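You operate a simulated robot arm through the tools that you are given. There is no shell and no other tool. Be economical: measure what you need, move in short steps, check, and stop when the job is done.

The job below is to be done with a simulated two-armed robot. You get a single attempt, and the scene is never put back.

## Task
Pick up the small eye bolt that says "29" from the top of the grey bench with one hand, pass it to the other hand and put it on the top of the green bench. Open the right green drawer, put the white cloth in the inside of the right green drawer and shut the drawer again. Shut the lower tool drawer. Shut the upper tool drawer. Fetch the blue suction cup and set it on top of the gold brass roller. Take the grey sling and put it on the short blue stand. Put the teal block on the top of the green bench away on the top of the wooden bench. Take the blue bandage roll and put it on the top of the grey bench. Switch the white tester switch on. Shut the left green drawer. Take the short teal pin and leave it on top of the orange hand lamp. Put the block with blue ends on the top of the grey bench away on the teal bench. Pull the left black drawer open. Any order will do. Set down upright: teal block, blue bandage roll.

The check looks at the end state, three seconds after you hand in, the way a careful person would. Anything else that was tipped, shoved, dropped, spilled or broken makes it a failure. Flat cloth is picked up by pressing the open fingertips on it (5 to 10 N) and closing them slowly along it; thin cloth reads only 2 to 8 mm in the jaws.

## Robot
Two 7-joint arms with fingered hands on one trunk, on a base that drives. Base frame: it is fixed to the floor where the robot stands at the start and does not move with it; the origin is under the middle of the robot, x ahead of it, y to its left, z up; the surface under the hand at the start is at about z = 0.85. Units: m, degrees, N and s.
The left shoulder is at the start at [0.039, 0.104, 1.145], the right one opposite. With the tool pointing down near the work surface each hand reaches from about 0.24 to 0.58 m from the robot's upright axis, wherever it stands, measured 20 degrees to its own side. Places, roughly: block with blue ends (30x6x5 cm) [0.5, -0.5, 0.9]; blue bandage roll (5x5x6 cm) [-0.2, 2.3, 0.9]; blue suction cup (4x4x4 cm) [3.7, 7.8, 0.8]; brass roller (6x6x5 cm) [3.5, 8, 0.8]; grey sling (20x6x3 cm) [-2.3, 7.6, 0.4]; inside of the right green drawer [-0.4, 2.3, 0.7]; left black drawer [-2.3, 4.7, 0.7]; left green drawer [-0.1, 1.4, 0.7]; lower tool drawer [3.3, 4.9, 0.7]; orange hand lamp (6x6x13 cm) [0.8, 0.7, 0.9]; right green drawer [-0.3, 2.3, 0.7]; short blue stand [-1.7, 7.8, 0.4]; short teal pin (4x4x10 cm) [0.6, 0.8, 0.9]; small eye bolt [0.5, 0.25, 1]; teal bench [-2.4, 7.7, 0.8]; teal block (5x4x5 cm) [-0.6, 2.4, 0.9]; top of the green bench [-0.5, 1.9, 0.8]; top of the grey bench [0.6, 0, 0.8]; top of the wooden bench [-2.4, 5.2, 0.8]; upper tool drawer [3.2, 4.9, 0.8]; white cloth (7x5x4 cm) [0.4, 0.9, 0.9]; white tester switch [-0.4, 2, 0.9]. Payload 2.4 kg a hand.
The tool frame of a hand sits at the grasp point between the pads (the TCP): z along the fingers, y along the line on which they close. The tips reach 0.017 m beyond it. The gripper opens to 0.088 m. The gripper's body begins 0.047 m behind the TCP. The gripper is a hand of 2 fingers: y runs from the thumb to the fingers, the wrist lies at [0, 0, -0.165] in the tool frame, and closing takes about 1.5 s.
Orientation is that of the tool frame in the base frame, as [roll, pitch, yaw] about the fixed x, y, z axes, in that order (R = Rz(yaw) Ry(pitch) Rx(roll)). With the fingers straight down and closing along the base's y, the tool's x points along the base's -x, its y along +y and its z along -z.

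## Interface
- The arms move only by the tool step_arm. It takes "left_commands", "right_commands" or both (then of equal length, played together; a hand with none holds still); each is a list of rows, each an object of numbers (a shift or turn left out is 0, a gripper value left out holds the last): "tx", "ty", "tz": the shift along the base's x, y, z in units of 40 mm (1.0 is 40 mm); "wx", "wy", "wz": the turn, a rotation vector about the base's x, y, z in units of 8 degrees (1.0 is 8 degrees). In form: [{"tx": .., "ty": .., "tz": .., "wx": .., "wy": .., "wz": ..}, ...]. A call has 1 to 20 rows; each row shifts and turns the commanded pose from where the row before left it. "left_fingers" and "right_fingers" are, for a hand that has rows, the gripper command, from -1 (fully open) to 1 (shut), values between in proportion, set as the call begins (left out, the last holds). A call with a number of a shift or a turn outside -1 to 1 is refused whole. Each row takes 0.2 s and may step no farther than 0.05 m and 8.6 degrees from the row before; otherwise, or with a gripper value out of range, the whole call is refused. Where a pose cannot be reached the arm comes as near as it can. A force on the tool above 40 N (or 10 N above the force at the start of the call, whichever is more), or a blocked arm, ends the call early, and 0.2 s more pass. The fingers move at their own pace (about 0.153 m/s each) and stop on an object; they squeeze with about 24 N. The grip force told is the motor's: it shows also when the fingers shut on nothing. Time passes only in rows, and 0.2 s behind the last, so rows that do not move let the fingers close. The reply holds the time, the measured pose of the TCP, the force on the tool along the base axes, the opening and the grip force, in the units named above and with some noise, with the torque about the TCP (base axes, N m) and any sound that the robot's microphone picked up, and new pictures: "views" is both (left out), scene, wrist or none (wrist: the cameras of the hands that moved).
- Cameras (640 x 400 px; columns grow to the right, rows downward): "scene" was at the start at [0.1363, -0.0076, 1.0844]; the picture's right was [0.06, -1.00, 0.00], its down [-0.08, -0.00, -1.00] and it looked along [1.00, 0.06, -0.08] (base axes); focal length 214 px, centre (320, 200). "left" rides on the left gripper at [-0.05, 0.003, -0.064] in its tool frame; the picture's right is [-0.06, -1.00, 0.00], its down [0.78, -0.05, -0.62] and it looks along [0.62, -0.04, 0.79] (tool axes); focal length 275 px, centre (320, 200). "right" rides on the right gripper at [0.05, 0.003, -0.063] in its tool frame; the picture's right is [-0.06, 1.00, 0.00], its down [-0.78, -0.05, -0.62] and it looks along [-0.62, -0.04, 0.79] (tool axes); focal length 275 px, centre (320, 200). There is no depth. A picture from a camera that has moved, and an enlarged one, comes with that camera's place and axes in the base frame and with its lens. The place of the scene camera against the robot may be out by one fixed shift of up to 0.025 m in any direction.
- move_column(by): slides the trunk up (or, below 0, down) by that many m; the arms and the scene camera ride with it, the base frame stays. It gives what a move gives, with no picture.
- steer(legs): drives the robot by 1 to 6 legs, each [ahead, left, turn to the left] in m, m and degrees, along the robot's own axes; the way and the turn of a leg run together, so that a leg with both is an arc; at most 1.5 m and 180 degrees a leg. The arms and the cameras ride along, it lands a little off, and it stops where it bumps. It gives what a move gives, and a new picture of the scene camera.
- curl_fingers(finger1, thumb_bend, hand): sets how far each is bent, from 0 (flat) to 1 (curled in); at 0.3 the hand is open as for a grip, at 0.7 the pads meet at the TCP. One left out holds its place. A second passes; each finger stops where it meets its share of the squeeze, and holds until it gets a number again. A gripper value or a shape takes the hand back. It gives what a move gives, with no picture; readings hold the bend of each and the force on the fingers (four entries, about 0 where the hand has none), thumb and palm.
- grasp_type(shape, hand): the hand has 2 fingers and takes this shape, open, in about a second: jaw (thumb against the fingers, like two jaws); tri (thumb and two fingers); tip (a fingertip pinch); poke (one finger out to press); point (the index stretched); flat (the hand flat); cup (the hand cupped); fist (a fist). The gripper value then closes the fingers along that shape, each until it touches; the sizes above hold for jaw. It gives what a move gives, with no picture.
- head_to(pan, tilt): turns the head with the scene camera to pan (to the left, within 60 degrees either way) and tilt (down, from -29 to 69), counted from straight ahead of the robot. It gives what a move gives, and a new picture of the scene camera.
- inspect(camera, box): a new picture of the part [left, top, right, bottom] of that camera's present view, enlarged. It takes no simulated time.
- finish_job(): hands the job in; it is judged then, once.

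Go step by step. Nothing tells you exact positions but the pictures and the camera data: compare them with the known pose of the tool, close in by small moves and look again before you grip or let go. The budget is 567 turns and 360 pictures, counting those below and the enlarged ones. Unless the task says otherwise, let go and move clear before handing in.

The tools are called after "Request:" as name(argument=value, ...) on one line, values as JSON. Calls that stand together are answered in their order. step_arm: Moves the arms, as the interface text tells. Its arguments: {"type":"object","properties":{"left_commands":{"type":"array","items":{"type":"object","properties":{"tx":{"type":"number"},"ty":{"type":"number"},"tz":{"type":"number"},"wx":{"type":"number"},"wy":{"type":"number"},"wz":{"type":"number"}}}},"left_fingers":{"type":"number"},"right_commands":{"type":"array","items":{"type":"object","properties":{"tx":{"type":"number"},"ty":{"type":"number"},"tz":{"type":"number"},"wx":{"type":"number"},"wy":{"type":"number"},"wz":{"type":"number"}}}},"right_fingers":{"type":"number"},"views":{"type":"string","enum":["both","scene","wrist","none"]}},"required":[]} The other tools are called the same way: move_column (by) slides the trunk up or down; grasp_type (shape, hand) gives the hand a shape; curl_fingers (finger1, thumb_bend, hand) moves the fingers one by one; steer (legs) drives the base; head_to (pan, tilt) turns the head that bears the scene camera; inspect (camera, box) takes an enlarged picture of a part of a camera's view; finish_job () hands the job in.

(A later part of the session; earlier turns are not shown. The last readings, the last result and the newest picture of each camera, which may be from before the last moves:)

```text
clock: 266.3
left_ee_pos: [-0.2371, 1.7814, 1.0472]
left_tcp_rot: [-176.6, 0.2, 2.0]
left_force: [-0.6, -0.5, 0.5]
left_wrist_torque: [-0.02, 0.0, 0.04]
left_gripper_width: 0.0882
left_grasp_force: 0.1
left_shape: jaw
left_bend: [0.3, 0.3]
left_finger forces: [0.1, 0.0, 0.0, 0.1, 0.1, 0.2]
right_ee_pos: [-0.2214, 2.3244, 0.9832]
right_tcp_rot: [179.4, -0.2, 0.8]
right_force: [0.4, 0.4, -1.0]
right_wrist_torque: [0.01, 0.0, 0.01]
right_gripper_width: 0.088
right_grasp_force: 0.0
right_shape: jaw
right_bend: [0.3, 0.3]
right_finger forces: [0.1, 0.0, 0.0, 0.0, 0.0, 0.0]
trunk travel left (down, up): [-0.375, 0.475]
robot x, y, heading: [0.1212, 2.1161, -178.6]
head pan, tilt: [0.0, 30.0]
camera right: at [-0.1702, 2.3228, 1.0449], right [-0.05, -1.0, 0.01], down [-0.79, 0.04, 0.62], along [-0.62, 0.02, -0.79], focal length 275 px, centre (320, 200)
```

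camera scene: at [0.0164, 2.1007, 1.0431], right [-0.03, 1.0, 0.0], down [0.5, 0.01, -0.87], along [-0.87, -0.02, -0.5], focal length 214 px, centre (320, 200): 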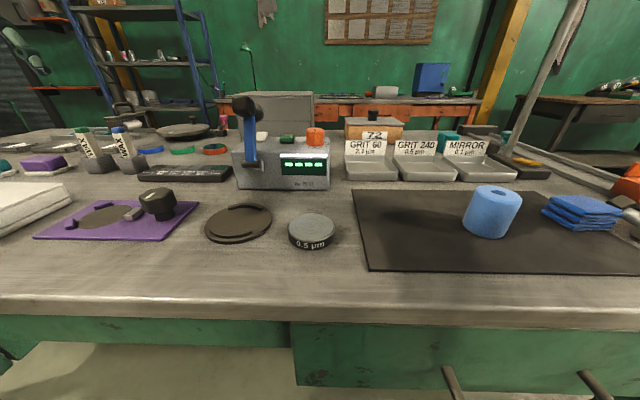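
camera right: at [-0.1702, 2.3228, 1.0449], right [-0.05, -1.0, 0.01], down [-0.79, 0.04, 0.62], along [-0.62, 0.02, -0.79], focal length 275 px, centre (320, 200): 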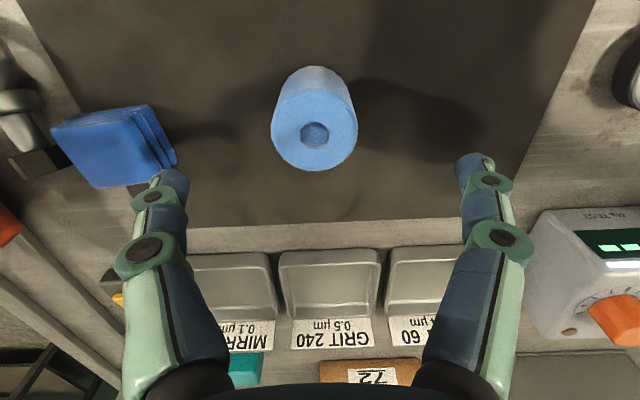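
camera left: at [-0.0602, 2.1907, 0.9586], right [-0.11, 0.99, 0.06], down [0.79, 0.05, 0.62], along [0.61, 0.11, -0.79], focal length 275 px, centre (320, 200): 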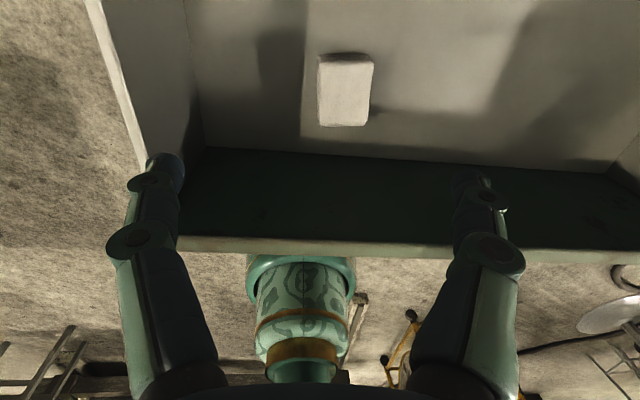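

It's well aligned. I'll shift 1 cm and lower to grip it around the middle.

Request:
step_arm(right_commands=[{"tx": -0.25, "ty": 0.08, "tz": -0.4}, {"tz": -0.7}, {"tz": -0.7}, {"tz": -0.6}], views="wrist")

```text
clock: 267.3
left_ee_pos: [-0.2367, 1.7813, 1.0465]
left_tcp_rot: [-176.7, 0.1, 1.9]
left_force: [-0.4, -0.3, -0.3]
left_wrist_torque: [0.02, 0.03, 0.01]
left_gripper_width: 0.088
left_grasp_force: 0.0
left_shape: jaw
left_bend: [0.3, 0.3]
left_finger forces: [0.1, 0.0, 0.0, 0.1, 0.1, 0.0]
right_ee_pos: [-0.2326, 2.3238, 0.8869]
right_tcp_rot: [179.2, -0.2, 0.9]
right_force: [0.3, -0.4, 0.6]
right_wrist_torque: [-0.02, 0.0, 0.02]
right_gripper_width: 0.0883
right_grasp_force: 0.0
right_shape: jaw
right_bend: [0.3, 0.3]
right_finger forces: [0.0, 0.0, 0.0, 0.1, 0.0, 0.0]
trunk travel left (down, up): [-0.375, 0.475]
robot x, y, heading: [0.1223, 2.1176, -178.4]
head pan, tilt: [0.0, 30.0]
camera right: at [-0.1818, 2.3229, 0.9488], right [-0.05, -1.0, 0.01], down [-0.79, 0.04, 0.62], along [-0.61, 0.02, -0.79], focal length 275 px, centre (320, 200)
```

right: 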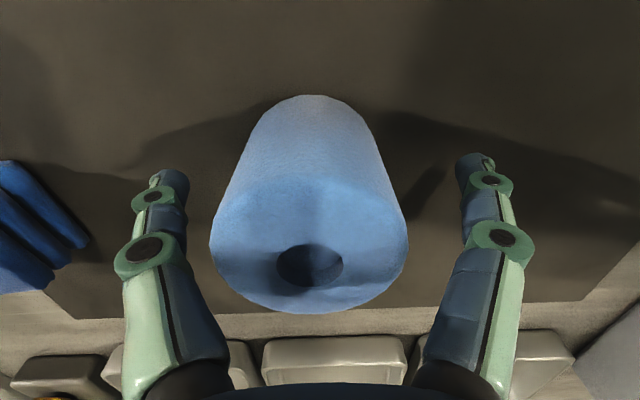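

Request:
step_arm(right_commands=[{}, {}, {}, {}, {}, {}, {}], right_fingers=1, views="none")

Request:
step_arm(right_commands=[{"tz": 0.4}, {"tz": 0.8}, {"tz": 0.9}, {"tz": 0.9}, {"tz": 0.9}, {"tz": 0.9}], views="wrist")

```text
clock: 268.9
left_ee_pos: [-0.2375, 1.7804, 1.0472]
left_tcp_rot: [-176.7, 0.1, 2.0]
left_force: [-0.2, -0.5, -0.3]
left_wrist_torque: [0.02, 0.03, -0.02]
left_gripper_width: 0.0881
left_grasp_force: 0.0
left_shape: jaw
left_bend: [0.3, 0.3]
left_finger forces: [0.0, 0.0, 0.1, 0.0, 0.1, 0.1]
right_ee_pos: [-0.2323, 2.3249, 0.8863]
right_tcp_rot: [179.3, -0.2, 0.7]
right_force: [-0.7, -0.8, -0.4]
right_wrist_torque: [0.0, -0.01, 0.0]
right_gripper_width: 0.0397
right_grasp_force: 24.4
right_shape: jaw
right_bend: [0.73, 0.7]
right_finger forces: [21.6, 0.1, 0.1, 0.1, 21.8, 0.0]
trunk travel left (down, up): [-0.375, 0.475]
robot x, y, heading: [0.1256, 2.1171, -178.5]
head pan, tilt: [0.0, 30.0]
```

```text
clock: 270.3
left_ee_pos: [-0.2366, 1.7814, 1.0471]
left_tcp_rot: [-176.7, 0.1, 2.1]
left_force: [0.4, 0.3, -0.5]
left_wrist_torque: [0.03, 0.01, 0.02]
left_gripper_width: 0.088
left_grasp_force: 0.0
left_shape: jaw
left_bend: [0.3, 0.3]
left_finger forces: [0.1, 0.0, 0.1, 0.0, 0.1, 0.0]
right_ee_pos: [-0.2335, 2.3238, 1.0803]
right_tcp_rot: [179.3, -0.2, 0.7]
right_force: [-0.2, 0.0, -1.3]
right_wrist_torque: [-0.01, -0.02, 0.0]
right_gripper_width: 0.0394
right_grasp_force: 23.9
right_shape: jaw
right_bend: [0.73, 0.7]
right_finger forces: [21.4, 0.1, 0.0, 0.0, 21.7, 0.0]
trunk travel left (down, up): [-0.375, 0.475]
robot x, y, heading: [0.1256, 2.1201, -178.5]
head pan, tilt: [0.0, 30.0]
camera right: at [-0.1816, 2.3227, 1.1424], right [-0.05, -1.0, 0.01], down [-0.79, 0.04, 0.62], along [-0.61, 0.02, -0.79], focal length 275 px, centre (320, 200)
```

right: 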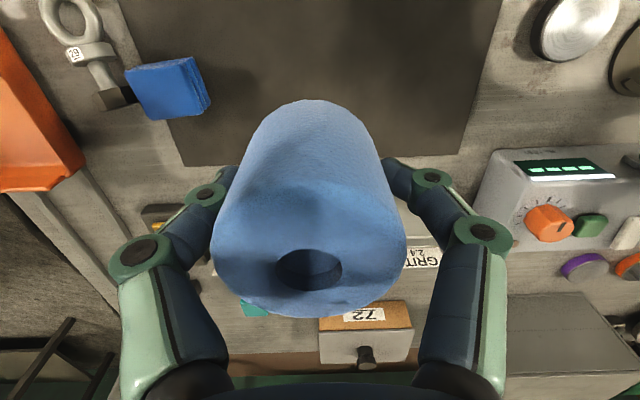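

The roll is held upright. I'll drive to the left end of the grey bench, facing it.

Request:
steer(legs=[[-0.45, 0, 0], [0, 0.72, 0], [0, 0, 90]])

Request:
head_to(pan=0, tilt=30)

```text
clock: 280.3
left_ee_pos: [0.9332, 1.0585, 1.0491]
left_tcp_rot: [-176.7, 0.1, 92.1]
left_force: [0.2, 0.8, 0.2]
left_wrist_torque: [0.0, 0.03, 0.02]
left_gripper_width: 0.0882
left_grasp_force: 0.0
left_shape: jaw
left_bend: [0.3, 0.3]
left_finger forces: [0.1, 0.0, 0.1, 0.0, 0.0, 0.0]
right_ee_pos: [0.3905, 1.0614, 1.0798]
right_tcp_rot: [179.4, -0.1, 90.9]
right_force: [-0.5, -1.2, -0.5]
right_wrist_torque: [-0.03, 0.0, -0.01]
right_gripper_width: 0.0389
right_grasp_force: 24.2
right_shape: jaw
right_bend: [0.73, 0.7]
right_finger forces: [21.4, 0.0, 0.0, 0.1, 21.7, 0.0]
trunk travel left (down, up): [-0.375, 0.475]
robot x, y, heading: [0.5985, 1.4183, -88.5]
head pan, tilt: [0.0, 30.0]
camera scene: at [0.6149, 1.2843, 1.0431], right [-1.0, -0.03, 0.0], down [-0.01, 0.5, -0.87], along [0.02, -0.87, -0.5], focal length 214 px, centre (320, 200)
```

scene: 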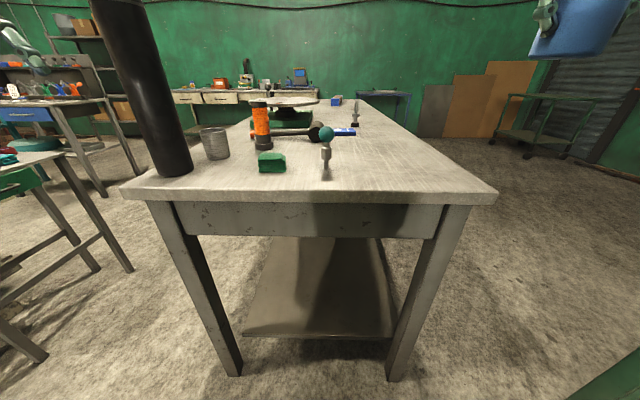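

```text
clock: 280.9
left_ee_pos: [0.9343, 1.0595, 1.0485]
left_tcp_rot: [-176.8, 0.2, 92.1]
left_force: [-0.3, 0.4, 0.5]
left_wrist_torque: [0.01, 0.01, -0.04]
left_gripper_width: 0.0881
left_grasp_force: 0.1
left_shape: jaw
left_bend: [0.3, 0.3]
left_finger forces: [0.1, 0.0, 0.1, 0.0, 0.0, 0.0]
right_ee_pos: [0.3909, 1.0618, 1.0797]
right_tcp_rot: [179.4, -0.2, 90.9]
right_force: [-0.2, -0.2, -0.2]
right_wrist_torque: [0.0, 0.03, 0.0]
right_gripper_width: 0.0391
right_grasp_force: 24.0
right_shape: jaw
right_bend: [0.73, 0.7]
right_finger forces: [21.4, 0.0, 0.0, 0.0, 21.8, 0.0]
trunk travel left (down, up): [-0.375, 0.475]
robot x, y, heading: [0.5976, 1.4189, -88.6]
head pan, tilt: [0.0, 30.0]
camera scene: at [0.6149, 1.2843, 1.0431], right [-1.0, -0.03, 0.0], down [-0.01, 0.5, -0.87], along [0.02, -0.87, -0.5], focal length 214 px, centre (320, 200)
```

scene: 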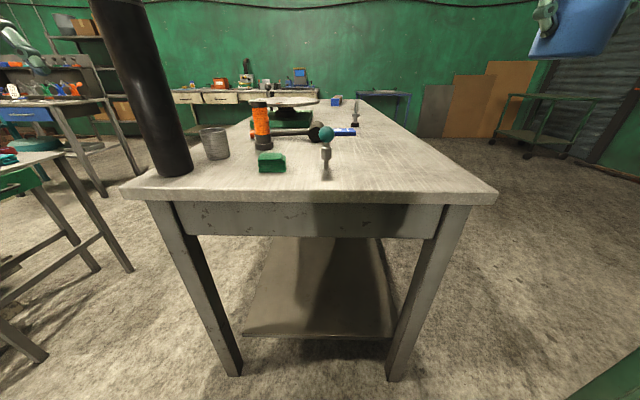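

I'm facing the grey bench's end, with the teal pin near [0.61, 0.875], the lamp near [0.805, 0.668] and a tall black cylinder at [0.96, 0.85]. I'll bring the left hand inwards, then advance and set the roll down near [0.39, 0.86].

Request:
step_arm(left_commands=[{"tx": -0.9}, {"tx": -0.9}, {"tx": -0.9}, {"tx": -0.9, "tz": 0.5}, {"tz": 0.8}], views="none")

Request:
steer(legs=[[0.2, 0, 0]])

Request:
step_arm(right_commands=[{"tz": -0.8}, {"tz": -0.8}], views="wrist")

```text
clock: 282.1
left_ee_pos: [0.8942, 1.0346, 1.09]
left_tcp_rot: [-176.7, 0.2, 92.0]
left_force: [-0.1, 0.9, 0.2]
left_wrist_torque: [0.01, 0.02, -0.01]
left_gripper_width: 0.0881
left_grasp_force: 0.1
left_shape: jaw
left_bend: [0.3, 0.3]
left_finger forces: [0.0, 0.0, 0.1, 0.1, 0.0, 0.0]
left hand out of reach, approached as far as the arm can: row 1, 2, 3, 4
right_ee_pos: [0.3908, 1.0616, 1.0791]
right_tcp_rot: [179.4, -0.3, 90.9]
right_force: [-0.5, -0.4, -0.4]
right_wrist_torque: [0.0, 0.02, 0.01]
right_gripper_width: 0.0393
right_grasp_force: 24.2
right_shape: jaw
right_bend: [0.73, 0.7]
right_finger forces: [21.5, 0.0, 0.0, 0.1, 21.7, 0.0]
trunk travel left (down, up): [-0.375, 0.475]
robot x, y, heading: [0.5974, 1.4184, -88.6]
head pan, tilt: [0.0, 30.0]
```

```text
clock: 283.7
left_ee_pos: [0.9023, 0.8329, 1.0901]
left_tcp_rot: [-176.7, 0.1, 92.1]
left_force: [0.7, -0.6, -0.2]
left_wrist_torque: [0.02, -0.05, 0.0]
left_gripper_width: 0.0878
left_grasp_force: 0.0
left_shape: jaw
left_bend: [0.3, 0.3]
left_finger forces: [0.0, 0.1, 0.0, 0.0, 0.1, 0.0]
right_ee_pos: [0.396, 0.8596, 1.0794]
right_tcp_rot: [179.3, -0.3, 91.0]
right_force: [0.1, 0.3, -0.7]
right_wrist_torque: [-0.01, 0.01, -0.01]
right_gripper_width: 0.0392
right_grasp_force: 23.9
right_shape: jaw
right_bend: [0.73, 0.7]
right_finger forces: [21.3, 0.1, 0.0, 0.0, 21.6, 0.0]
trunk travel left (down, up): [-0.375, 0.475]
robot x, y, heading: [0.6034, 1.2176, -88.4]
head pan, tilt: [0.0, 30.0]
camera scene: at [0.6205, 1.081, 1.0431], right [-1.0, -0.03, 0.0], down [-0.01, 0.5, -0.87], along [0.02, -0.87, -0.5], focal length 214 px, centre (320, 200)
```

scene: 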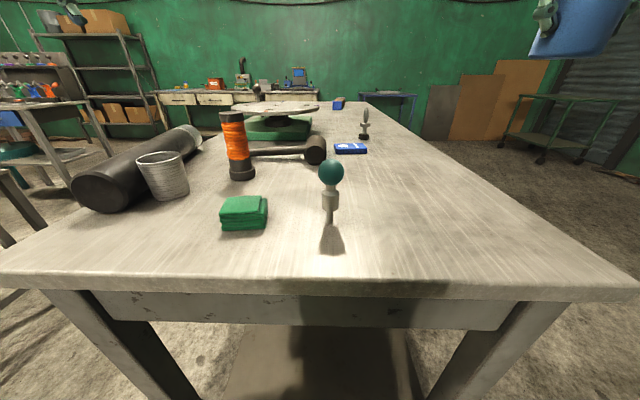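

```text
clock: 284.3
left_ee_pos: [0.9022, 0.8319, 1.0902]
left_tcp_rot: [-176.7, 0.1, 92.1]
left_force: [0.4, 0.4, 0.1]
left_wrist_torque: [-0.03, 0.0, 0.0]
left_gripper_width: 0.088
left_grasp_force: 0.1
left_shape: jaw
left_bend: [0.3, 0.3]
left_finger forces: [0.0, 0.0, 0.0, 0.1, 0.1, 0.1]
right_ee_pos: [0.3953, 0.8569, 1.014]
right_tcp_rot: [179.3, -0.2, 91.0]
right_force: [0.3, 0.2, -0.8]
right_wrist_torque: [-0.01, -0.02, -0.01]
right_gripper_width: 0.0394
right_grasp_force: 24.0
right_shape: jaw
right_bend: [0.73, 0.7]
right_finger forces: [21.4, 0.0, 0.1, 0.0, 21.7, 0.0]
trunk travel left (down, up): [-0.375, 0.475]
robot x, y, heading: [0.6048, 1.2173, -88.4]
head pan, tilt: [0.0, 30.0]
camera right: at [0.3985, 0.9063, 1.077], right [1.0, -0.04, 0.01], down [-0.04, -0.79, 0.61], along [-0.02, -0.61, -0.79], focal length 275 px, centre (320, 200)
```

right: 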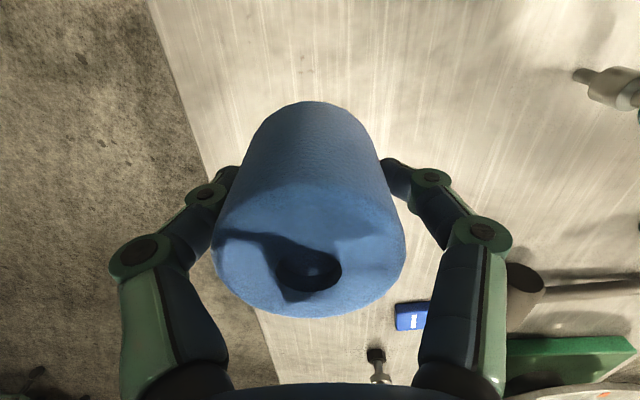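

I see a problem: the left hand didn't move in as commanded and it knocked over the tall black cylinder, which now lies on the bench against the grey can. I'll set the roll down first and then restore those two.

Request:
step_arm(right_commands=[{"tz": -0.8}, {"tz": -0.8}, {"tz": -0.8}, {"tz": -0.4}, {"tz": -0.2}, {"tz": -0.1}, {"tz": -0.1}], views="none")

Request:
inspect(camera="scene", box=[40, 80, 280, 240])

```text
clock: 285.9
left_ee_pos: [0.9016, 0.8328, 1.0907]
left_tcp_rot: [-176.6, 0.2, 92.1]
left_force: [-0.9, -0.8, 1.0]
left_wrist_torque: [0.0, -0.02, 0.02]
left_gripper_width: 0.0881
left_grasp_force: 0.0
left_shape: jaw
left_bend: [0.3, 0.3]
left_finger forces: [0.0, 0.1, 0.0, 0.1, 0.0, 0.1]
right_ee_pos: [0.3956, 0.8578, 0.8877]
right_tcp_rot: [179.4, -0.2, 91.0]
right_force: [-0.3, -0.6, 0.2]
right_wrist_torque: [-0.02, 0.0, 0.01]
right_gripper_width: 0.0391
right_grasp_force: 23.8
right_shape: jaw
right_bend: [0.73, 0.7]
right_finger forces: [21.4, 0.0, 0.0, 0.0, 21.7, 0.1]
trunk travel left (down, up): [-0.375, 0.475]
robot x, y, heading: [0.6066, 1.213, -88.4]
head pan, tilt: [0.0, 30.0]
```

```text
2.50 times, centred on (160, 160) of scene
camera zoom: at [0.6205, 1.0813, 1.0432], right [-1.0, -0.03, 0.0], down [-0.01, 0.5, -0.87], along [0.02, -0.87, -0.5], focal length 536 px, centre (720, 300)
```

zoom: 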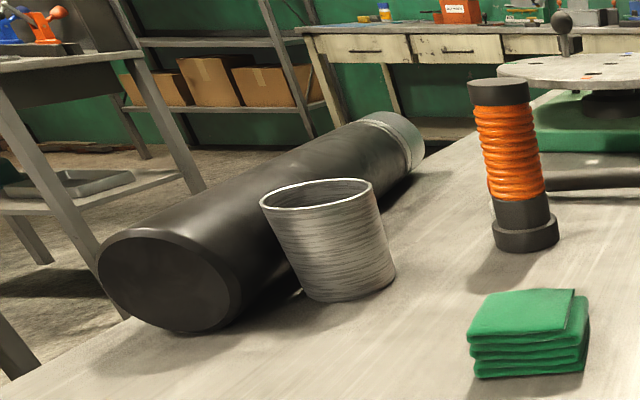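

The can and lamp haven't moved; only the black cylinder fell. I'll finish the roll first: lower the last millimetres and release.

Request:
step_arm(right_commands=[{"tz": -0.08}, {"tz": -0.08}, {}], views="none")

Request:
step_arm(right_commands=[{}, {}, {}, {}, {}], right_fingers=-1, views="none")

Request:
step_arm(right_commands=[{"tz": 0.5}, {"tz": 0.8}, {"tz": 0.8}, {"tz": 0.8}, {"tz": 0.8}, {"tz": 0.8}], views="wrist")

```text
clock: 286.7
left_ee_pos: [0.9013, 0.8317, 1.0897]
left_tcp_rot: [-176.7, 0.1, 92.1]
left_force: [0.2, 1.1, -0.6]
left_wrist_torque: [0.01, -0.01, 0.0]
left_gripper_width: 0.0881
left_grasp_force: 0.1
left_shape: jaw
left_bend: [0.3, 0.3]
left_finger forces: [0.1, 0.1, 0.0, 0.0, 0.0, 0.1]
right_ee_pos: [0.3956, 0.8589, 0.8823]
right_tcp_rot: [179.3, -0.2, 91.0]
right_force: [-1.0, 0.3, 5.1]
right_wrist_torque: [0.01, 0.05, 0.01]
right_gripper_width: 0.039
right_grasp_force: 24.3
right_shape: jaw
right_bend: [0.74, 0.7]
right_finger forces: [22.1, 0.1, 0.0, 0.0, 22.9, 0.0]
trunk travel left (down, up): [-0.375, 0.475]
robot x, y, heading: [0.6064, 1.2129, -88.5]
head pan, tilt: [0.0, 30.0]
```

```text
clock: 287.9
left_ee_pos: [0.9017, 0.8322, 1.0896]
left_tcp_rot: [-176.7, 0.3, 92.1]
left_force: [0.4, -0.6, 0.2]
left_wrist_torque: [0.01, -0.02, -0.03]
left_gripper_width: 0.0883
left_grasp_force: 0.1
left_shape: jaw
left_bend: [0.3, 0.3]
left_finger forces: [0.1, 0.0, 0.0, 0.0, 0.0, 0.0]
right_ee_pos: [0.3946, 0.8585, 0.8801]
right_tcp_rot: [179.4, -0.2, 91.0]
right_force: [0.2, 1.1, 0.0]
right_wrist_torque: [-0.01, -0.05, 0.01]
right_gripper_width: 0.088
right_grasp_force: 0.2
right_shape: jaw
right_bend: [0.3, 0.3]
right_finger forces: [0.1, 0.0, 0.0, 0.0, 0.0, 0.1]
trunk travel left (down, up): [-0.375, 0.475]
robot x, y, heading: [0.6037, 1.2154, -88.5]
head pan, tilt: [0.0, 30.0]
```

```text
clock: 289.3
left_ee_pos: [0.901, 0.8319, 1.0913]
left_tcp_rot: [-176.7, 0.1, 92.1]
left_force: [0.0, -0.4, 0.2]
left_wrist_torque: [0.03, 0.0, -0.01]
left_gripper_width: 0.0879
left_grasp_force: 0.1
left_shape: jaw
left_bend: [0.3, 0.3]
left_finger forces: [0.1, 0.0, 0.0, 0.0, 0.0, 0.0]
right_ee_pos: [0.3986, 0.8586, 1.0624]
right_tcp_rot: [179.4, -0.2, 91.0]
right_force: [-0.2, -0.6, 0.5]
right_wrist_torque: [0.0, -0.02, -0.02]
right_gripper_width: 0.088
right_grasp_force: 0.1
right_shape: jaw
right_bend: [0.3, 0.3]
right_finger forces: [0.0, 0.0, 0.0, 0.1, 0.0, 0.1]
trunk travel left (down, up): [-0.375, 0.475]
robot x, y, heading: [0.6043, 1.217, -88.4]
head pan, tilt: [0.0, 30.0]
camera right: at [0.4013, 0.9083, 1.1242], right [1.0, -0.05, 0.01], down [-0.04, -0.79, 0.62], along [-0.02, -0.61, -0.79], focal length 275 px, centre (320, 200)
```

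right: 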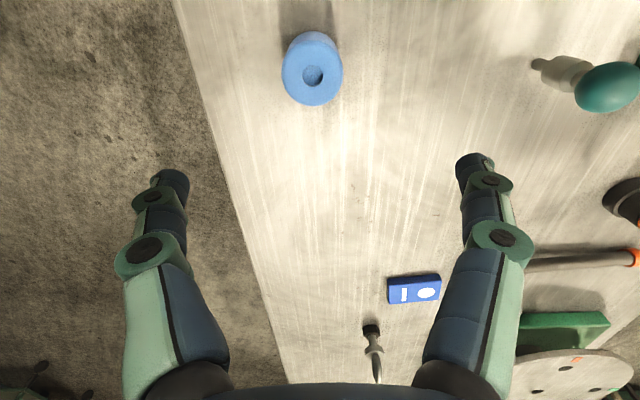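

The bandage roll stands on the grey bench. Next I'll look at the fallen cylinder with the left wrist camera.

Request:
step_arm(left_commands=[{"tz": 0.5}], views="both")

Request:
head_to(pan=35, tilt=30)

```text
clock: 289.7
left_ee_pos: [0.9012, 0.8328, 1.1101]
left_tcp_rot: [-176.7, 0.2, 92.3]
left_force: [-0.2, -0.1, -0.4]
left_wrist_torque: [-0.02, 0.01, -0.01]
left_gripper_width: 0.088
left_grasp_force: 0.0
left_shape: jaw
left_bend: [0.3, 0.3]
left_finger forces: [0.0, 0.1, 0.0, 0.0, 0.0, 0.0]
right_ee_pos: [0.3985, 0.8585, 1.0622]
right_tcp_rot: [179.3, -0.1, 90.9]
right_force: [-0.5, -0.4, 0.5]
right_wrist_torque: [0.02, 0.02, 0.01]
right_gripper_width: 0.0882
right_grasp_force: 0.1
right_shape: jaw
right_bend: [0.3, 0.3]
right_finger forces: [0.1, 0.0, 0.0, 0.0, 0.0, 0.1]
trunk travel left (down, up): [-0.375, 0.475]
robot x, y, heading: [0.603, 1.2162, -88.3]
head pan, tilt: [0.0, 30.0]
camera scene: at [0.6204, 1.0814, 1.0432], right [-1.0, -0.03, 0.0], down [-0.01, 0.5, -0.87], along [0.02, -0.87, -0.5], focal length 214 px, centre (320, 200)
camera left: at [0.9108, 0.783, 1.1755], right [-0.99, -0.1, 0.06], down [-0.04, 0.79, 0.62], along [-0.11, 0.61, -0.78], focal length 275 px, centre (320, 200)
```

scene: 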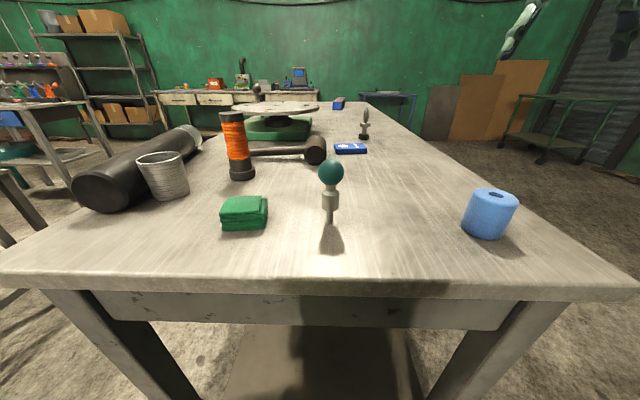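
left: 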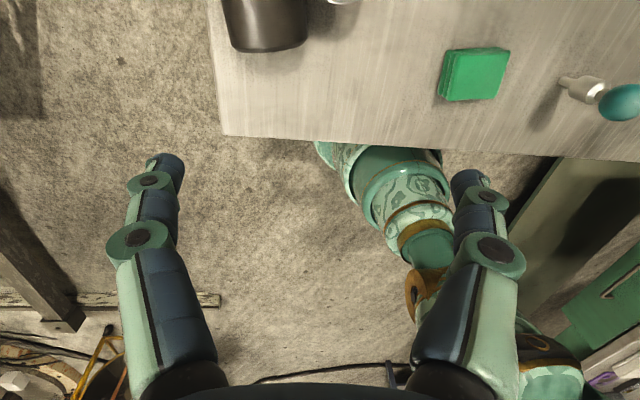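

```text
clock: 290.7
left_ee_pos: [0.9007, 0.8339, 1.1093]
left_tcp_rot: [-176.7, 0.2, 92.1]
left_force: [0.1, -0.3, -0.4]
left_wrist_torque: [-0.02, 0.01, 0.02]
left_gripper_width: 0.0881
left_grasp_force: 0.1
left_shape: jaw
left_bend: [0.3, 0.3]
left_finger forces: [0.1, 0.0, 0.1, 0.1, 0.1, 0.1]
right_ee_pos: [0.3983, 0.8585, 1.0616]
right_tcp_rot: [179.2, -0.2, 91.0]
right_force: [-0.5, 0.1, 1.0]
right_wrist_torque: [-0.01, -0.02, 0.0]
right_gripper_width: 0.088
right_grasp_force: 0.2
right_shape: jaw
right_bend: [0.3, 0.3]
right_finger forces: [0.0, 0.1, 0.0, 0.0, 0.0, 0.1]
trunk travel left (down, up): [-0.375, 0.475]
robot x, y, heading: [0.6039, 1.2154, -88.2]
head pan, tilt: [35.0, 30.0]
camera scene: at [0.6718, 1.0991, 1.0432], right [-0.8, -0.6, 0.0], down [-0.3, 0.4, -0.87], along [0.52, -0.7, -0.5], focal length 214 px, centre (320, 200)
```

scene: 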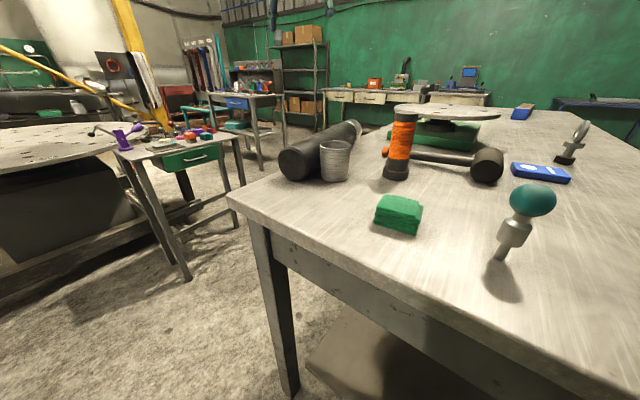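

The cylinder is about 7.3 cm thick and 0.46 m long, lying from its base at [0.937, 0.832] to its top near [1.06, 0.39]. I'll grip it above its centre of gravity and swing it upright about its base. First I'll move left for reach.

Request:
steer(legs=[[0, 0.24, 0], [0.04, 0, 0]])

Request:
step_arm(left_commands=[{"tz": 0.3, "wz": 1}, {"wz": 0.9}, {"wx": -1, "tx": -0.4}, {"wx": -1, "ty": -0.5, "tx": -0.4}, {"wx": -1, "ty": -0.7}, {"wx": -1, "ty": -0.8}, {"ty": -0.8}], views="both")

```text
clock: 293.0
left_ee_pos: [1.1376, 0.7971, 1.1089]
left_tcp_rot: [-176.6, 0.2, 91.8]
left_force: [0.0, -0.6, 0.8]
left_wrist_torque: [-0.02, 0.02, -0.04]
left_gripper_width: 0.0878
left_grasp_force: 0.1
left_shape: jaw
left_bend: [0.3, 0.3]
left_finger forces: [0.0, 0.0, 0.1, 0.0, 0.0, 0.0]
right_ee_pos: [0.6343, 0.8265, 1.0618]
right_tcp_rot: [179.3, -0.1, 90.6]
right_force: [0.5, 0.3, -0.6]
right_wrist_torque: [-0.02, 0.03, -0.02]
right_gripper_width: 0.0877
right_grasp_force: 0.1
right_shape: jaw
right_bend: [0.3, 0.3]
right_finger forces: [0.1, 0.1, 0.0, 0.0, 0.1, 0.0]
trunk travel left (down, up): [-0.375, 0.475]
robot x, y, heading: [0.8444, 1.1827, -88.5]
head pan, tilt: [35.0, 30.0]
camera scene: at [0.9102, 1.0648, 1.0431], right [-0.81, -0.59, 0.0], down [-0.3, 0.4, -0.87], along [0.51, -0.7, -0.5], focal length 214 px, centre (320, 200)
```

scene: 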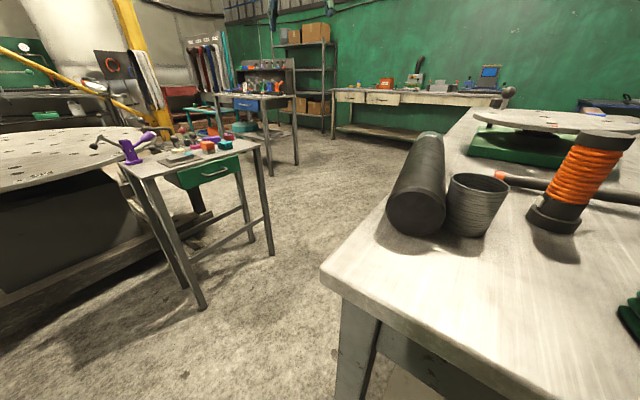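

```text
clock: 294.6
left_ee_pos: [1.1313, 0.6747, 1.1243]
left_tcp_rot: [-166.2, 30.7, 109.9]
left_force: [-0.2, -0.5, -0.7]
left_wrist_torque: [-0.02, 0.02, 0.01]
left_gripper_width: 0.0879
left_grasp_force: 0.0
left_shape: jaw
left_bend: [0.3, 0.3]
left_finger forces: [0.0, 0.0, 0.1, 0.0, 0.1, 0.0]
left hand out of reach, approached as far as the arm can: row 3, 4
right_ee_pos: [0.6351, 0.8255, 1.0618]
right_tcp_rot: [179.3, -0.2, 90.6]
right_force: [-0.3, 1.0, 0.2]
right_wrist_torque: [0.02, -0.02, 0.01]
right_gripper_width: 0.0882
right_grasp_force: 0.0
right_shape: jaw
right_bend: [0.3, 0.3]
right_finger forces: [0.0, 0.0, 0.1, 0.1, 0.1, 0.0]
trunk travel left (down, up): [-0.375, 0.475]
robot x, y, heading: [0.844, 1.1805, -88.8]
head pan, tilt: [35.0, 30.0]
camera scene: at [0.9103, 1.0652, 1.0431], right [-0.81, -0.59, 0.0], down [-0.3, 0.4, -0.87], along [0.51, -0.7, -0.5], focal length 214 px, centre (320, 200)
camera left: at [1.1541, 0.6689, 1.2043], right [-0.93, -0.27, 0.24], down [-0.24, 0.96, 0.13], along [-0.26, 0.06, -0.96], focal length 275 px, centre (320, 200)
```

scene: 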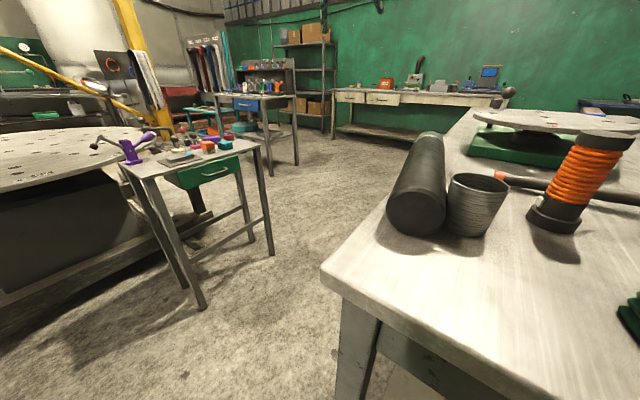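
left: 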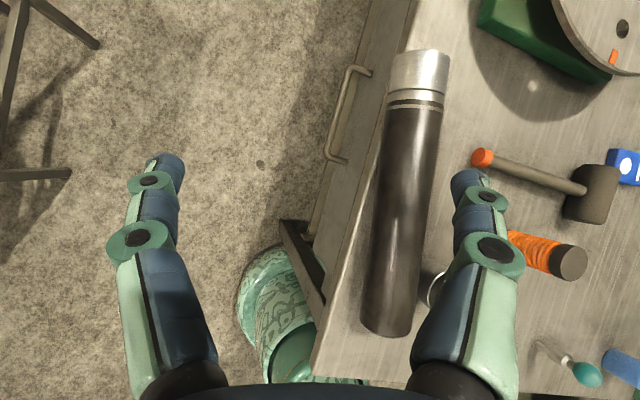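

The left camera gives a clear view: the cylinder is 0.34 m long, its axis from [0.928, 0.831] to [0.992, 0.497]. I'll strafe right so the left hand lines up without crossing, and align its orientation.

Request:
steer(legs=[[0, -0.17, 0]])

Request:
step_arm(left_commands=[{"wx": 0.238, "wy": -0.705, "wz": -0.13}, {"wx": 0.238, "wy": -0.705, "wz": -0.13}, {"tz": -0.5}], views="wrist")

```text
clock: 296.0
left_ee_pos: [0.9599, 0.6712, 1.1253]
left_tcp_rot: [-166.3, 30.6, 109.9]
left_force: [-0.2, 0.0, 0.0]
left_wrist_torque: [-0.01, 0.03, 0.0]
left_gripper_width: 0.088
left_grasp_force: 0.1
left_shape: jaw
left_bend: [0.3, 0.3]
left_finger forces: [0.1, 0.1, 0.0, 0.0, 0.0, 0.0]
right_ee_pos: [0.4626, 0.8213, 1.0604]
right_tcp_rot: [179.3, -0.2, 90.6]
right_force: [-0.4, 0.4, -0.5]
right_wrist_torque: [0.01, 0.03, -0.02]
right_gripper_width: 0.0881
right_grasp_force: 0.0
right_shape: jaw
right_bend: [0.3, 0.3]
right_finger forces: [0.0, 0.0, 0.0, 0.1, 0.0, 0.1]
trunk travel left (down, up): [-0.375, 0.475]
robot x, y, heading: [0.6706, 1.1787, -89.0]
head pan, tilt: [35.0, 30.0]
camera scene: at [0.7377, 1.0614, 1.0432], right [-0.81, -0.59, 0.0], down [-0.3, 0.4, -0.87], along [0.51, -0.7, -0.5], focal length 214 px, centre (320, 200)
```

scene: 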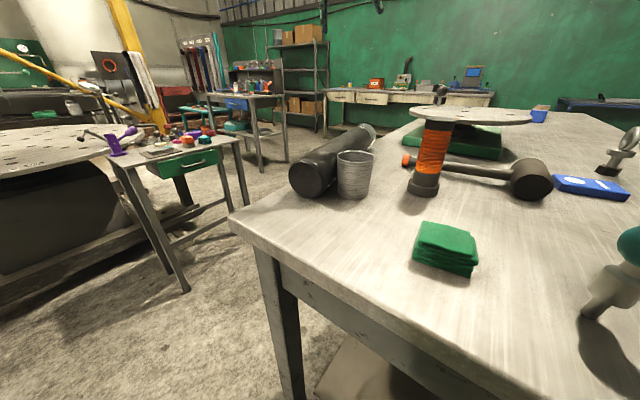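

```text
clock: 296.8
left_ee_pos: [0.9596, 0.6716, 1.1039]
left_tcp_rot: [180.0, 30.1, 100.8]
left_force: [-0.4, -0.1, -0.7]
left_wrist_torque: [-0.02, -0.01, 0.05]
left_gripper_width: 0.088
left_grasp_force: 0.1
left_shape: jaw
left_bend: [0.3, 0.3]
left_finger forces: [0.1, 0.1, 0.0, 0.1, 0.0, 0.1]
right_ee_pos: [0.462, 0.8218, 1.0604]
right_tcp_rot: [179.2, -0.3, 90.6]
right_force: [-0.3, 0.5, -0.3]
right_wrist_torque: [-0.01, 0.03, -0.04]
right_gripper_width: 0.0883
right_grasp_force: 0.1
right_shape: jaw
right_bend: [0.3, 0.3]
right_finger forces: [0.0, 0.0, 0.0, 0.0, 0.0, 0.0]
trunk travel left (down, up): [-0.375, 0.475]
robot x, y, heading: [0.6703, 1.179, -88.8]
head pan, tilt: [35.0, 30.0]
camera left: at [0.9655, 0.66, 1.1855], right [-0.97, -0.24, 0.03], down [-0.23, 0.96, 0.14], along [-0.06, 0.13, -0.99], focal length 275 px, centre (320, 200)
```

left: 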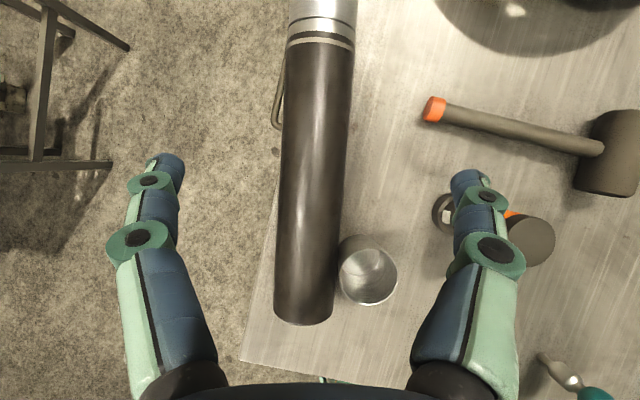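

It's well aligned. I'll go down over the cylinder at about 0.22 m from its base.

Request:
step_arm(left_commands=[{"tx": 0.11, "ty": -0.4, "tz": -0.8}, {"tx": 0.11, "ty": -0.4, "tz": -0.8}, {"tx": 0.1, "ty": -0.4, "tz": -0.8}, {"tz": -0.8}, {"tz": -0.6}], views="wrist")

```text
clock: 298.0
left_ee_pos: [0.9722, 0.6228, 0.9517]
left_tcp_rot: [179.9, 29.9, 100.9]
left_force: [0.1, -0.1, 0.1]
left_wrist_torque: [0.02, -0.02, -0.04]
left_gripper_width: 0.088
left_grasp_force: 0.1
left_shape: jaw
left_bend: [0.3, 0.3]
left_finger forces: [0.0, 0.0, 0.0, 0.1, 0.0, 0.0]
right_ee_pos: [0.4626, 0.8223, 1.0624]
right_tcp_rot: [179.3, -0.3, 90.7]
right_force: [-1.1, -1.1, -0.2]
right_wrist_torque: [0.01, 0.0, 0.02]
right_gripper_width: 0.0879
right_grasp_force: 0.0
right_shape: jaw
right_bend: [0.3, 0.3]
right_finger forces: [0.0, 0.0, 0.0, 0.1, 0.0, 0.0]
trunk travel left (down, up): [-0.375, 0.475]
robot x, y, heading: [0.673, 1.1795, -88.6]
head pan, tilt: [35.0, 30.0]
camera left: at [0.9782, 0.6125, 1.0338], right [-0.97, -0.24, 0.03], down [-0.23, 0.96, 0.14], along [-0.06, 0.13, -0.99], focal length 275 px, centre (320, 200)
```

left: 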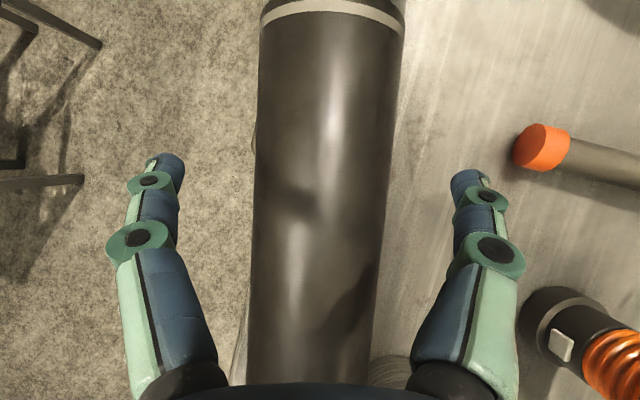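

Request:
step_arm(left_commands=[{"tz": -0.6}, {"tz": -0.5}, {"tz": -0.35}], views="none")

Request:
step_arm(left_commands=[{}, {}, {}, {}, {}, {}, {}], left_fingers=1, views="wrist")

```text
clock: 298.8
left_ee_pos: [0.9734, 0.622, 0.8945]
left_tcp_rot: [179.9, 29.9, 100.8]
left_force: [-0.7, 0.3, 0.2]
left_wrist_torque: [-0.02, 0.0, 0.02]
left_gripper_width: 0.0878
left_grasp_force: 0.0
left_shape: jaw
left_bend: [0.3, 0.3]
left_finger forces: [0.1, 0.0, 0.1, 0.0, 0.0, 0.0]
right_ee_pos: [0.4617, 0.8227, 1.0613]
right_tcp_rot: [179.3, -0.1, 90.5]
right_force: [0.0, -0.3, -0.1]
right_wrist_torque: [0.0, -0.01, -0.02]
right_gripper_width: 0.0879
right_grasp_force: 0.1
right_shape: jaw
right_bend: [0.3, 0.3]
right_finger forces: [0.0, 0.0, 0.0, 0.1, 0.0, 0.1]
trunk travel left (down, up): [-0.375, 0.475]
robot x, y, heading: [0.6722, 1.1789, -88.7]
head pan, tilt: [35.0, 30.0]
```

```text
clock: 300.4
left_ee_pos: [0.9734, 0.6234, 0.8956]
left_tcp_rot: [179.9, 29.9, 100.9]
left_force: [0.3, -0.3, -0.1]
left_wrist_torque: [0.03, 0.01, 0.02]
left_gripper_width: 0.0645
left_grasp_force: 23.9
left_shape: jaw
left_bend: [0.69, 0.56]
left_finger forces: [21.7, 0.0, 0.0, 0.1, 21.1, 0.0]
right_ee_pos: [0.4632, 0.8212, 1.0613]
right_tcp_rot: [179.3, -0.3, 90.6]
right_force: [-0.4, 0.4, -0.2]
right_wrist_torque: [0.0, 0.01, 0.02]
right_gripper_width: 0.0877
right_grasp_force: 0.1
right_shape: jaw
right_bend: [0.3, 0.3]
right_finger forces: [0.1, 0.1, 0.0, 0.0, 0.0, 0.0]
trunk travel left (down, up): [-0.375, 0.475]
robot x, y, heading: [0.6697, 1.1788, -89.0]
head pan, tilt: [35.0, 30.0]
camera left: at [0.9787, 0.6112, 0.9765], right [-0.97, -0.24, 0.03], down [-0.23, 0.96, 0.15], along [-0.06, 0.13, -0.99], focal length 275 px, centre (320, 200)
```

left: 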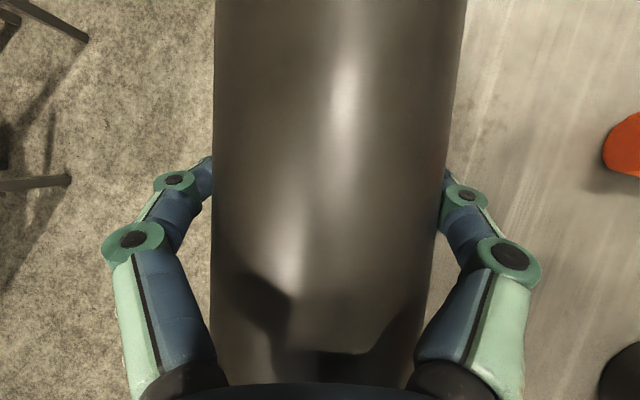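

The cylinder is gripped at 64 mm. I'll test by lifting a little.

Request:
step_arm(left_commands=[{"tz": 0.3}, {"tz": 0.5}, {"tz": 0.5}, {"tz": 0.5}], views="both")

```text
clock: 301.4
left_ee_pos: [0.9733, 0.6226, 0.9672]
left_tcp_rot: [179.9, 30.0, 100.8]
left_force: [-0.2, -0.1, -5.5]
left_wrist_torque: [0.01, -0.02, -0.01]
left_gripper_width: 0.0645
left_grasp_force: 23.8
left_shape: jaw
left_bend: [0.69, 0.56]
left_finger forces: [21.9, 0.0, 0.0, 0.1, 22.0, 0.0]
right_ee_pos: [0.4637, 0.8227, 1.0625]
right_tcp_rot: [179.5, -0.1, 90.7]
right_force: [0.6, 0.1, 0.5]
right_wrist_torque: [0.0, -0.03, -0.01]
right_gripper_width: 0.0879
right_grasp_force: 0.0
right_shape: jaw
right_bend: [0.3, 0.3]
right_finger forces: [0.0, 0.0, 0.0, 0.0, 0.1, 0.0]
trunk travel left (down, up): [-0.375, 0.475]
robot x, y, heading: [0.6691, 1.177, -89.0]
head pan, tilt: [35.0, 30.0]
camera scene: at [0.7382, 1.0611, 1.0431], right [-0.81, -0.59, 0.0], down [-0.3, 0.4, -0.87], along [0.51, -0.7, -0.5], focal length 214 px, centre (320, 200)
camera left: at [0.9794, 0.6113, 1.0488], right [-0.97, -0.24, 0.03], down [-0.23, 0.96, 0.15], along [-0.06, 0.13, -0.99], focal length 275 px, centre (320, 200)
```

scene: 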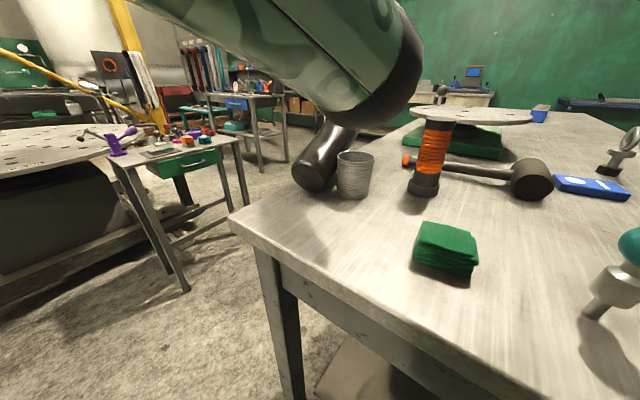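
left: 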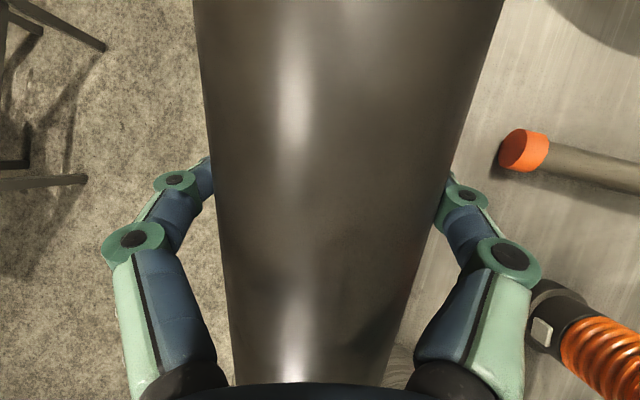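

The cylinder tilts up nicely in the grip with its base on the bench. I'll continue the arc: raise, pull towards me and tilt the hand.

Request:
step_arm(left_commands=[{"tx": -0.08, "ty": 0.54, "tz": 0.4, "wx": -0.614, "wy": -0.117}, {"tx": -0.08, "ty": 0.54, "tz": 0.4, "wx": -0.614, "wy": -0.117}, {"tx": -0.08, "ty": 0.54, "tz": 0.4, "wx": -0.614, "wy": -0.117}, {"tx": -0.08, "ty": 0.54, "tz": 0.4, "wx": -0.614, "wy": -0.117}], views="both")

```text
clock: 302.4
left_ee_pos: [0.9593, 0.709, 1.0296]
left_tcp_rot: [179.9, 49.9, 100.8]
left_force: [-1.1, 0.1, -5.4]
left_wrist_torque: [-0.01, 0.05, 0.0]
left_gripper_width: 0.0649
left_grasp_force: 23.4
left_shape: jaw
left_bend: [0.69, 0.56]
left_finger forces: [21.8, 0.0, 0.0, 0.0, 22.1, 0.1]
right_ee_pos: [0.4626, 0.8221, 1.0615]
right_tcp_rot: [179.5, -0.2, 90.6]
right_force: [0.4, 0.6, 0.0]
right_wrist_torque: [0.01, 0.01, -0.04]
right_gripper_width: 0.088
right_grasp_force: 0.1
right_shape: jaw
right_bend: [0.3, 0.3]
right_finger forces: [0.0, 0.0, 0.0, 0.1, 0.1, 0.0]
trunk travel left (down, up): [-0.375, 0.475]
robot x, y, heading: [0.6672, 1.1788, -88.7]
head pan, tilt: [35.0, 30.0]
camera scene: at [0.7382, 1.0613, 1.0431], right [-0.81, -0.59, 0.0], down [-0.3, 0.4, -0.87], along [0.51, -0.7, -0.5], focal length 214 px, centre (320, 200)
camera left: at [0.9601, 0.7249, 1.1117], right [-0.97, -0.23, 0.05], down [-0.23, 0.95, -0.2], along [0.0, -0.21, -0.98], focal length 275 px, centre (320, 200)
```

scene: 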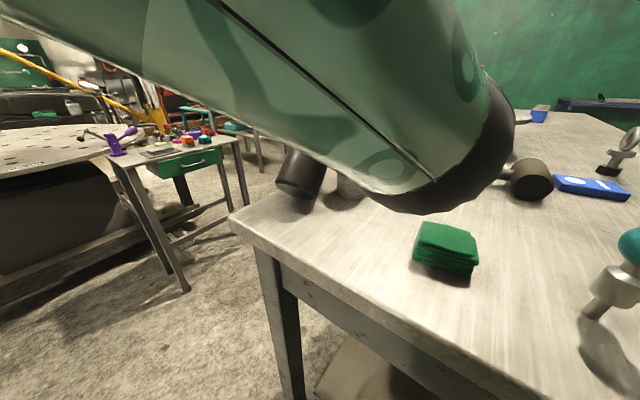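
left: 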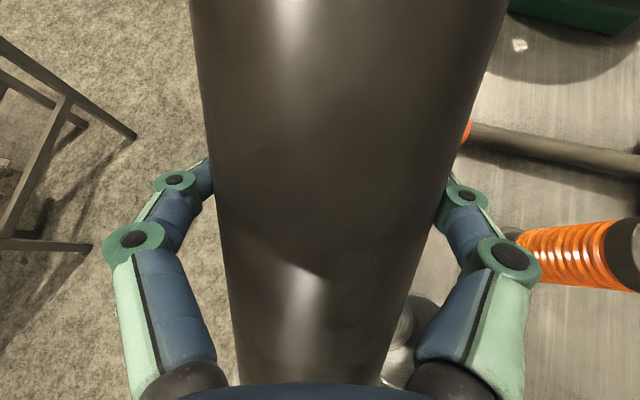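

I'll lift it clear, back the robot off for arm room, and then finish tilting in the air.

Request:
step_arm(left_commands=[{"tz": 0.6}, {"tz": 0.7}, {"tz": 0.7}], views="none")

Request:
steer(legs=[[-0.22, 0, 0]])

```text
clock: 303.2
left_ee_pos: [0.9589, 0.7085, 1.1111]
left_tcp_rot: [179.9, 49.9, 100.9]
left_force: [-0.1, -0.3, -5.7]
left_wrist_torque: [-0.06, -0.02, 0.0]
left_gripper_width: 0.0644
left_grasp_force: 24.1
left_shape: jaw
left_bend: [0.69, 0.56]
left_finger forces: [21.9, 0.0, 0.0, 0.0, 22.0, 0.0]
right_ee_pos: [0.4628, 0.8219, 1.0621]
right_tcp_rot: [179.4, -0.1, 90.6]
right_force: [0.4, -0.5, 0.3]
right_wrist_torque: [-0.01, 0.0, 0.0]
right_gripper_width: 0.0878
right_grasp_force: 0.0
right_shape: jaw
right_bend: [0.3, 0.3]
right_finger forces: [0.1, 0.0, 0.0, 0.0, 0.0, 0.0]
trunk travel left (down, up): [-0.375, 0.475]
robot x, y, heading: [0.6677, 1.1773, -88.9]
head pan, tilt: [35.0, 30.0]
```

```text
clock: 304.9
left_ee_pos: [0.9568, 0.9344, 1.1116]
left_tcp_rot: [180.0, 49.9, 101.1]
left_force: [0.4, 0.5, -6.5]
left_wrist_torque: [-0.05, 0.0, 0.0]
left_gripper_width: 0.0646
left_grasp_force: 23.6
left_shape: jaw
left_bend: [0.69, 0.56]
left_finger forces: [21.9, 0.0, 0.1, 0.0, 22.1, 0.0]
right_ee_pos: [0.4601, 1.0449, 1.0621]
right_tcp_rot: [179.4, -0.2, 91.0]
right_force: [-0.2, -0.4, 0.3]
right_wrist_torque: [-0.01, -0.02, 0.0]
right_gripper_width: 0.0879
right_grasp_force: 0.1
right_shape: jaw
right_bend: [0.3, 0.3]
right_finger forces: [0.1, 0.0, 0.0, 0.1, 0.0, 0.0]
trunk travel left (down, up): [-0.375, 0.475]
robot x, y, heading: [0.6617, 1.404, -88.4]
head pan, tilt: [35.0, 30.0]
camera scene: at [0.7333, 1.2862, 1.0431], right [-0.8, -0.6, 0.0], down [-0.3, 0.4, -0.87], along [0.52, -0.7, -0.5], focal length 214 px, centre (320, 200)
```

scene: 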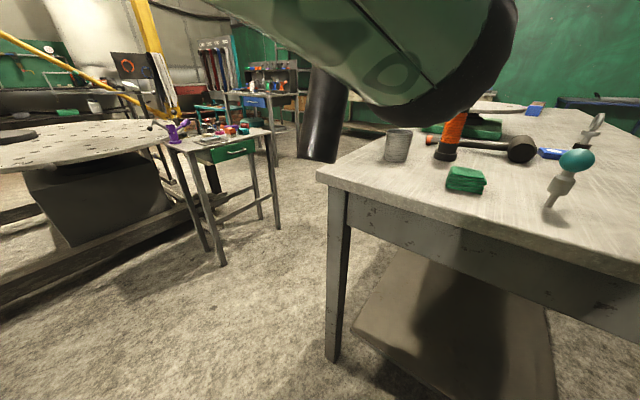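

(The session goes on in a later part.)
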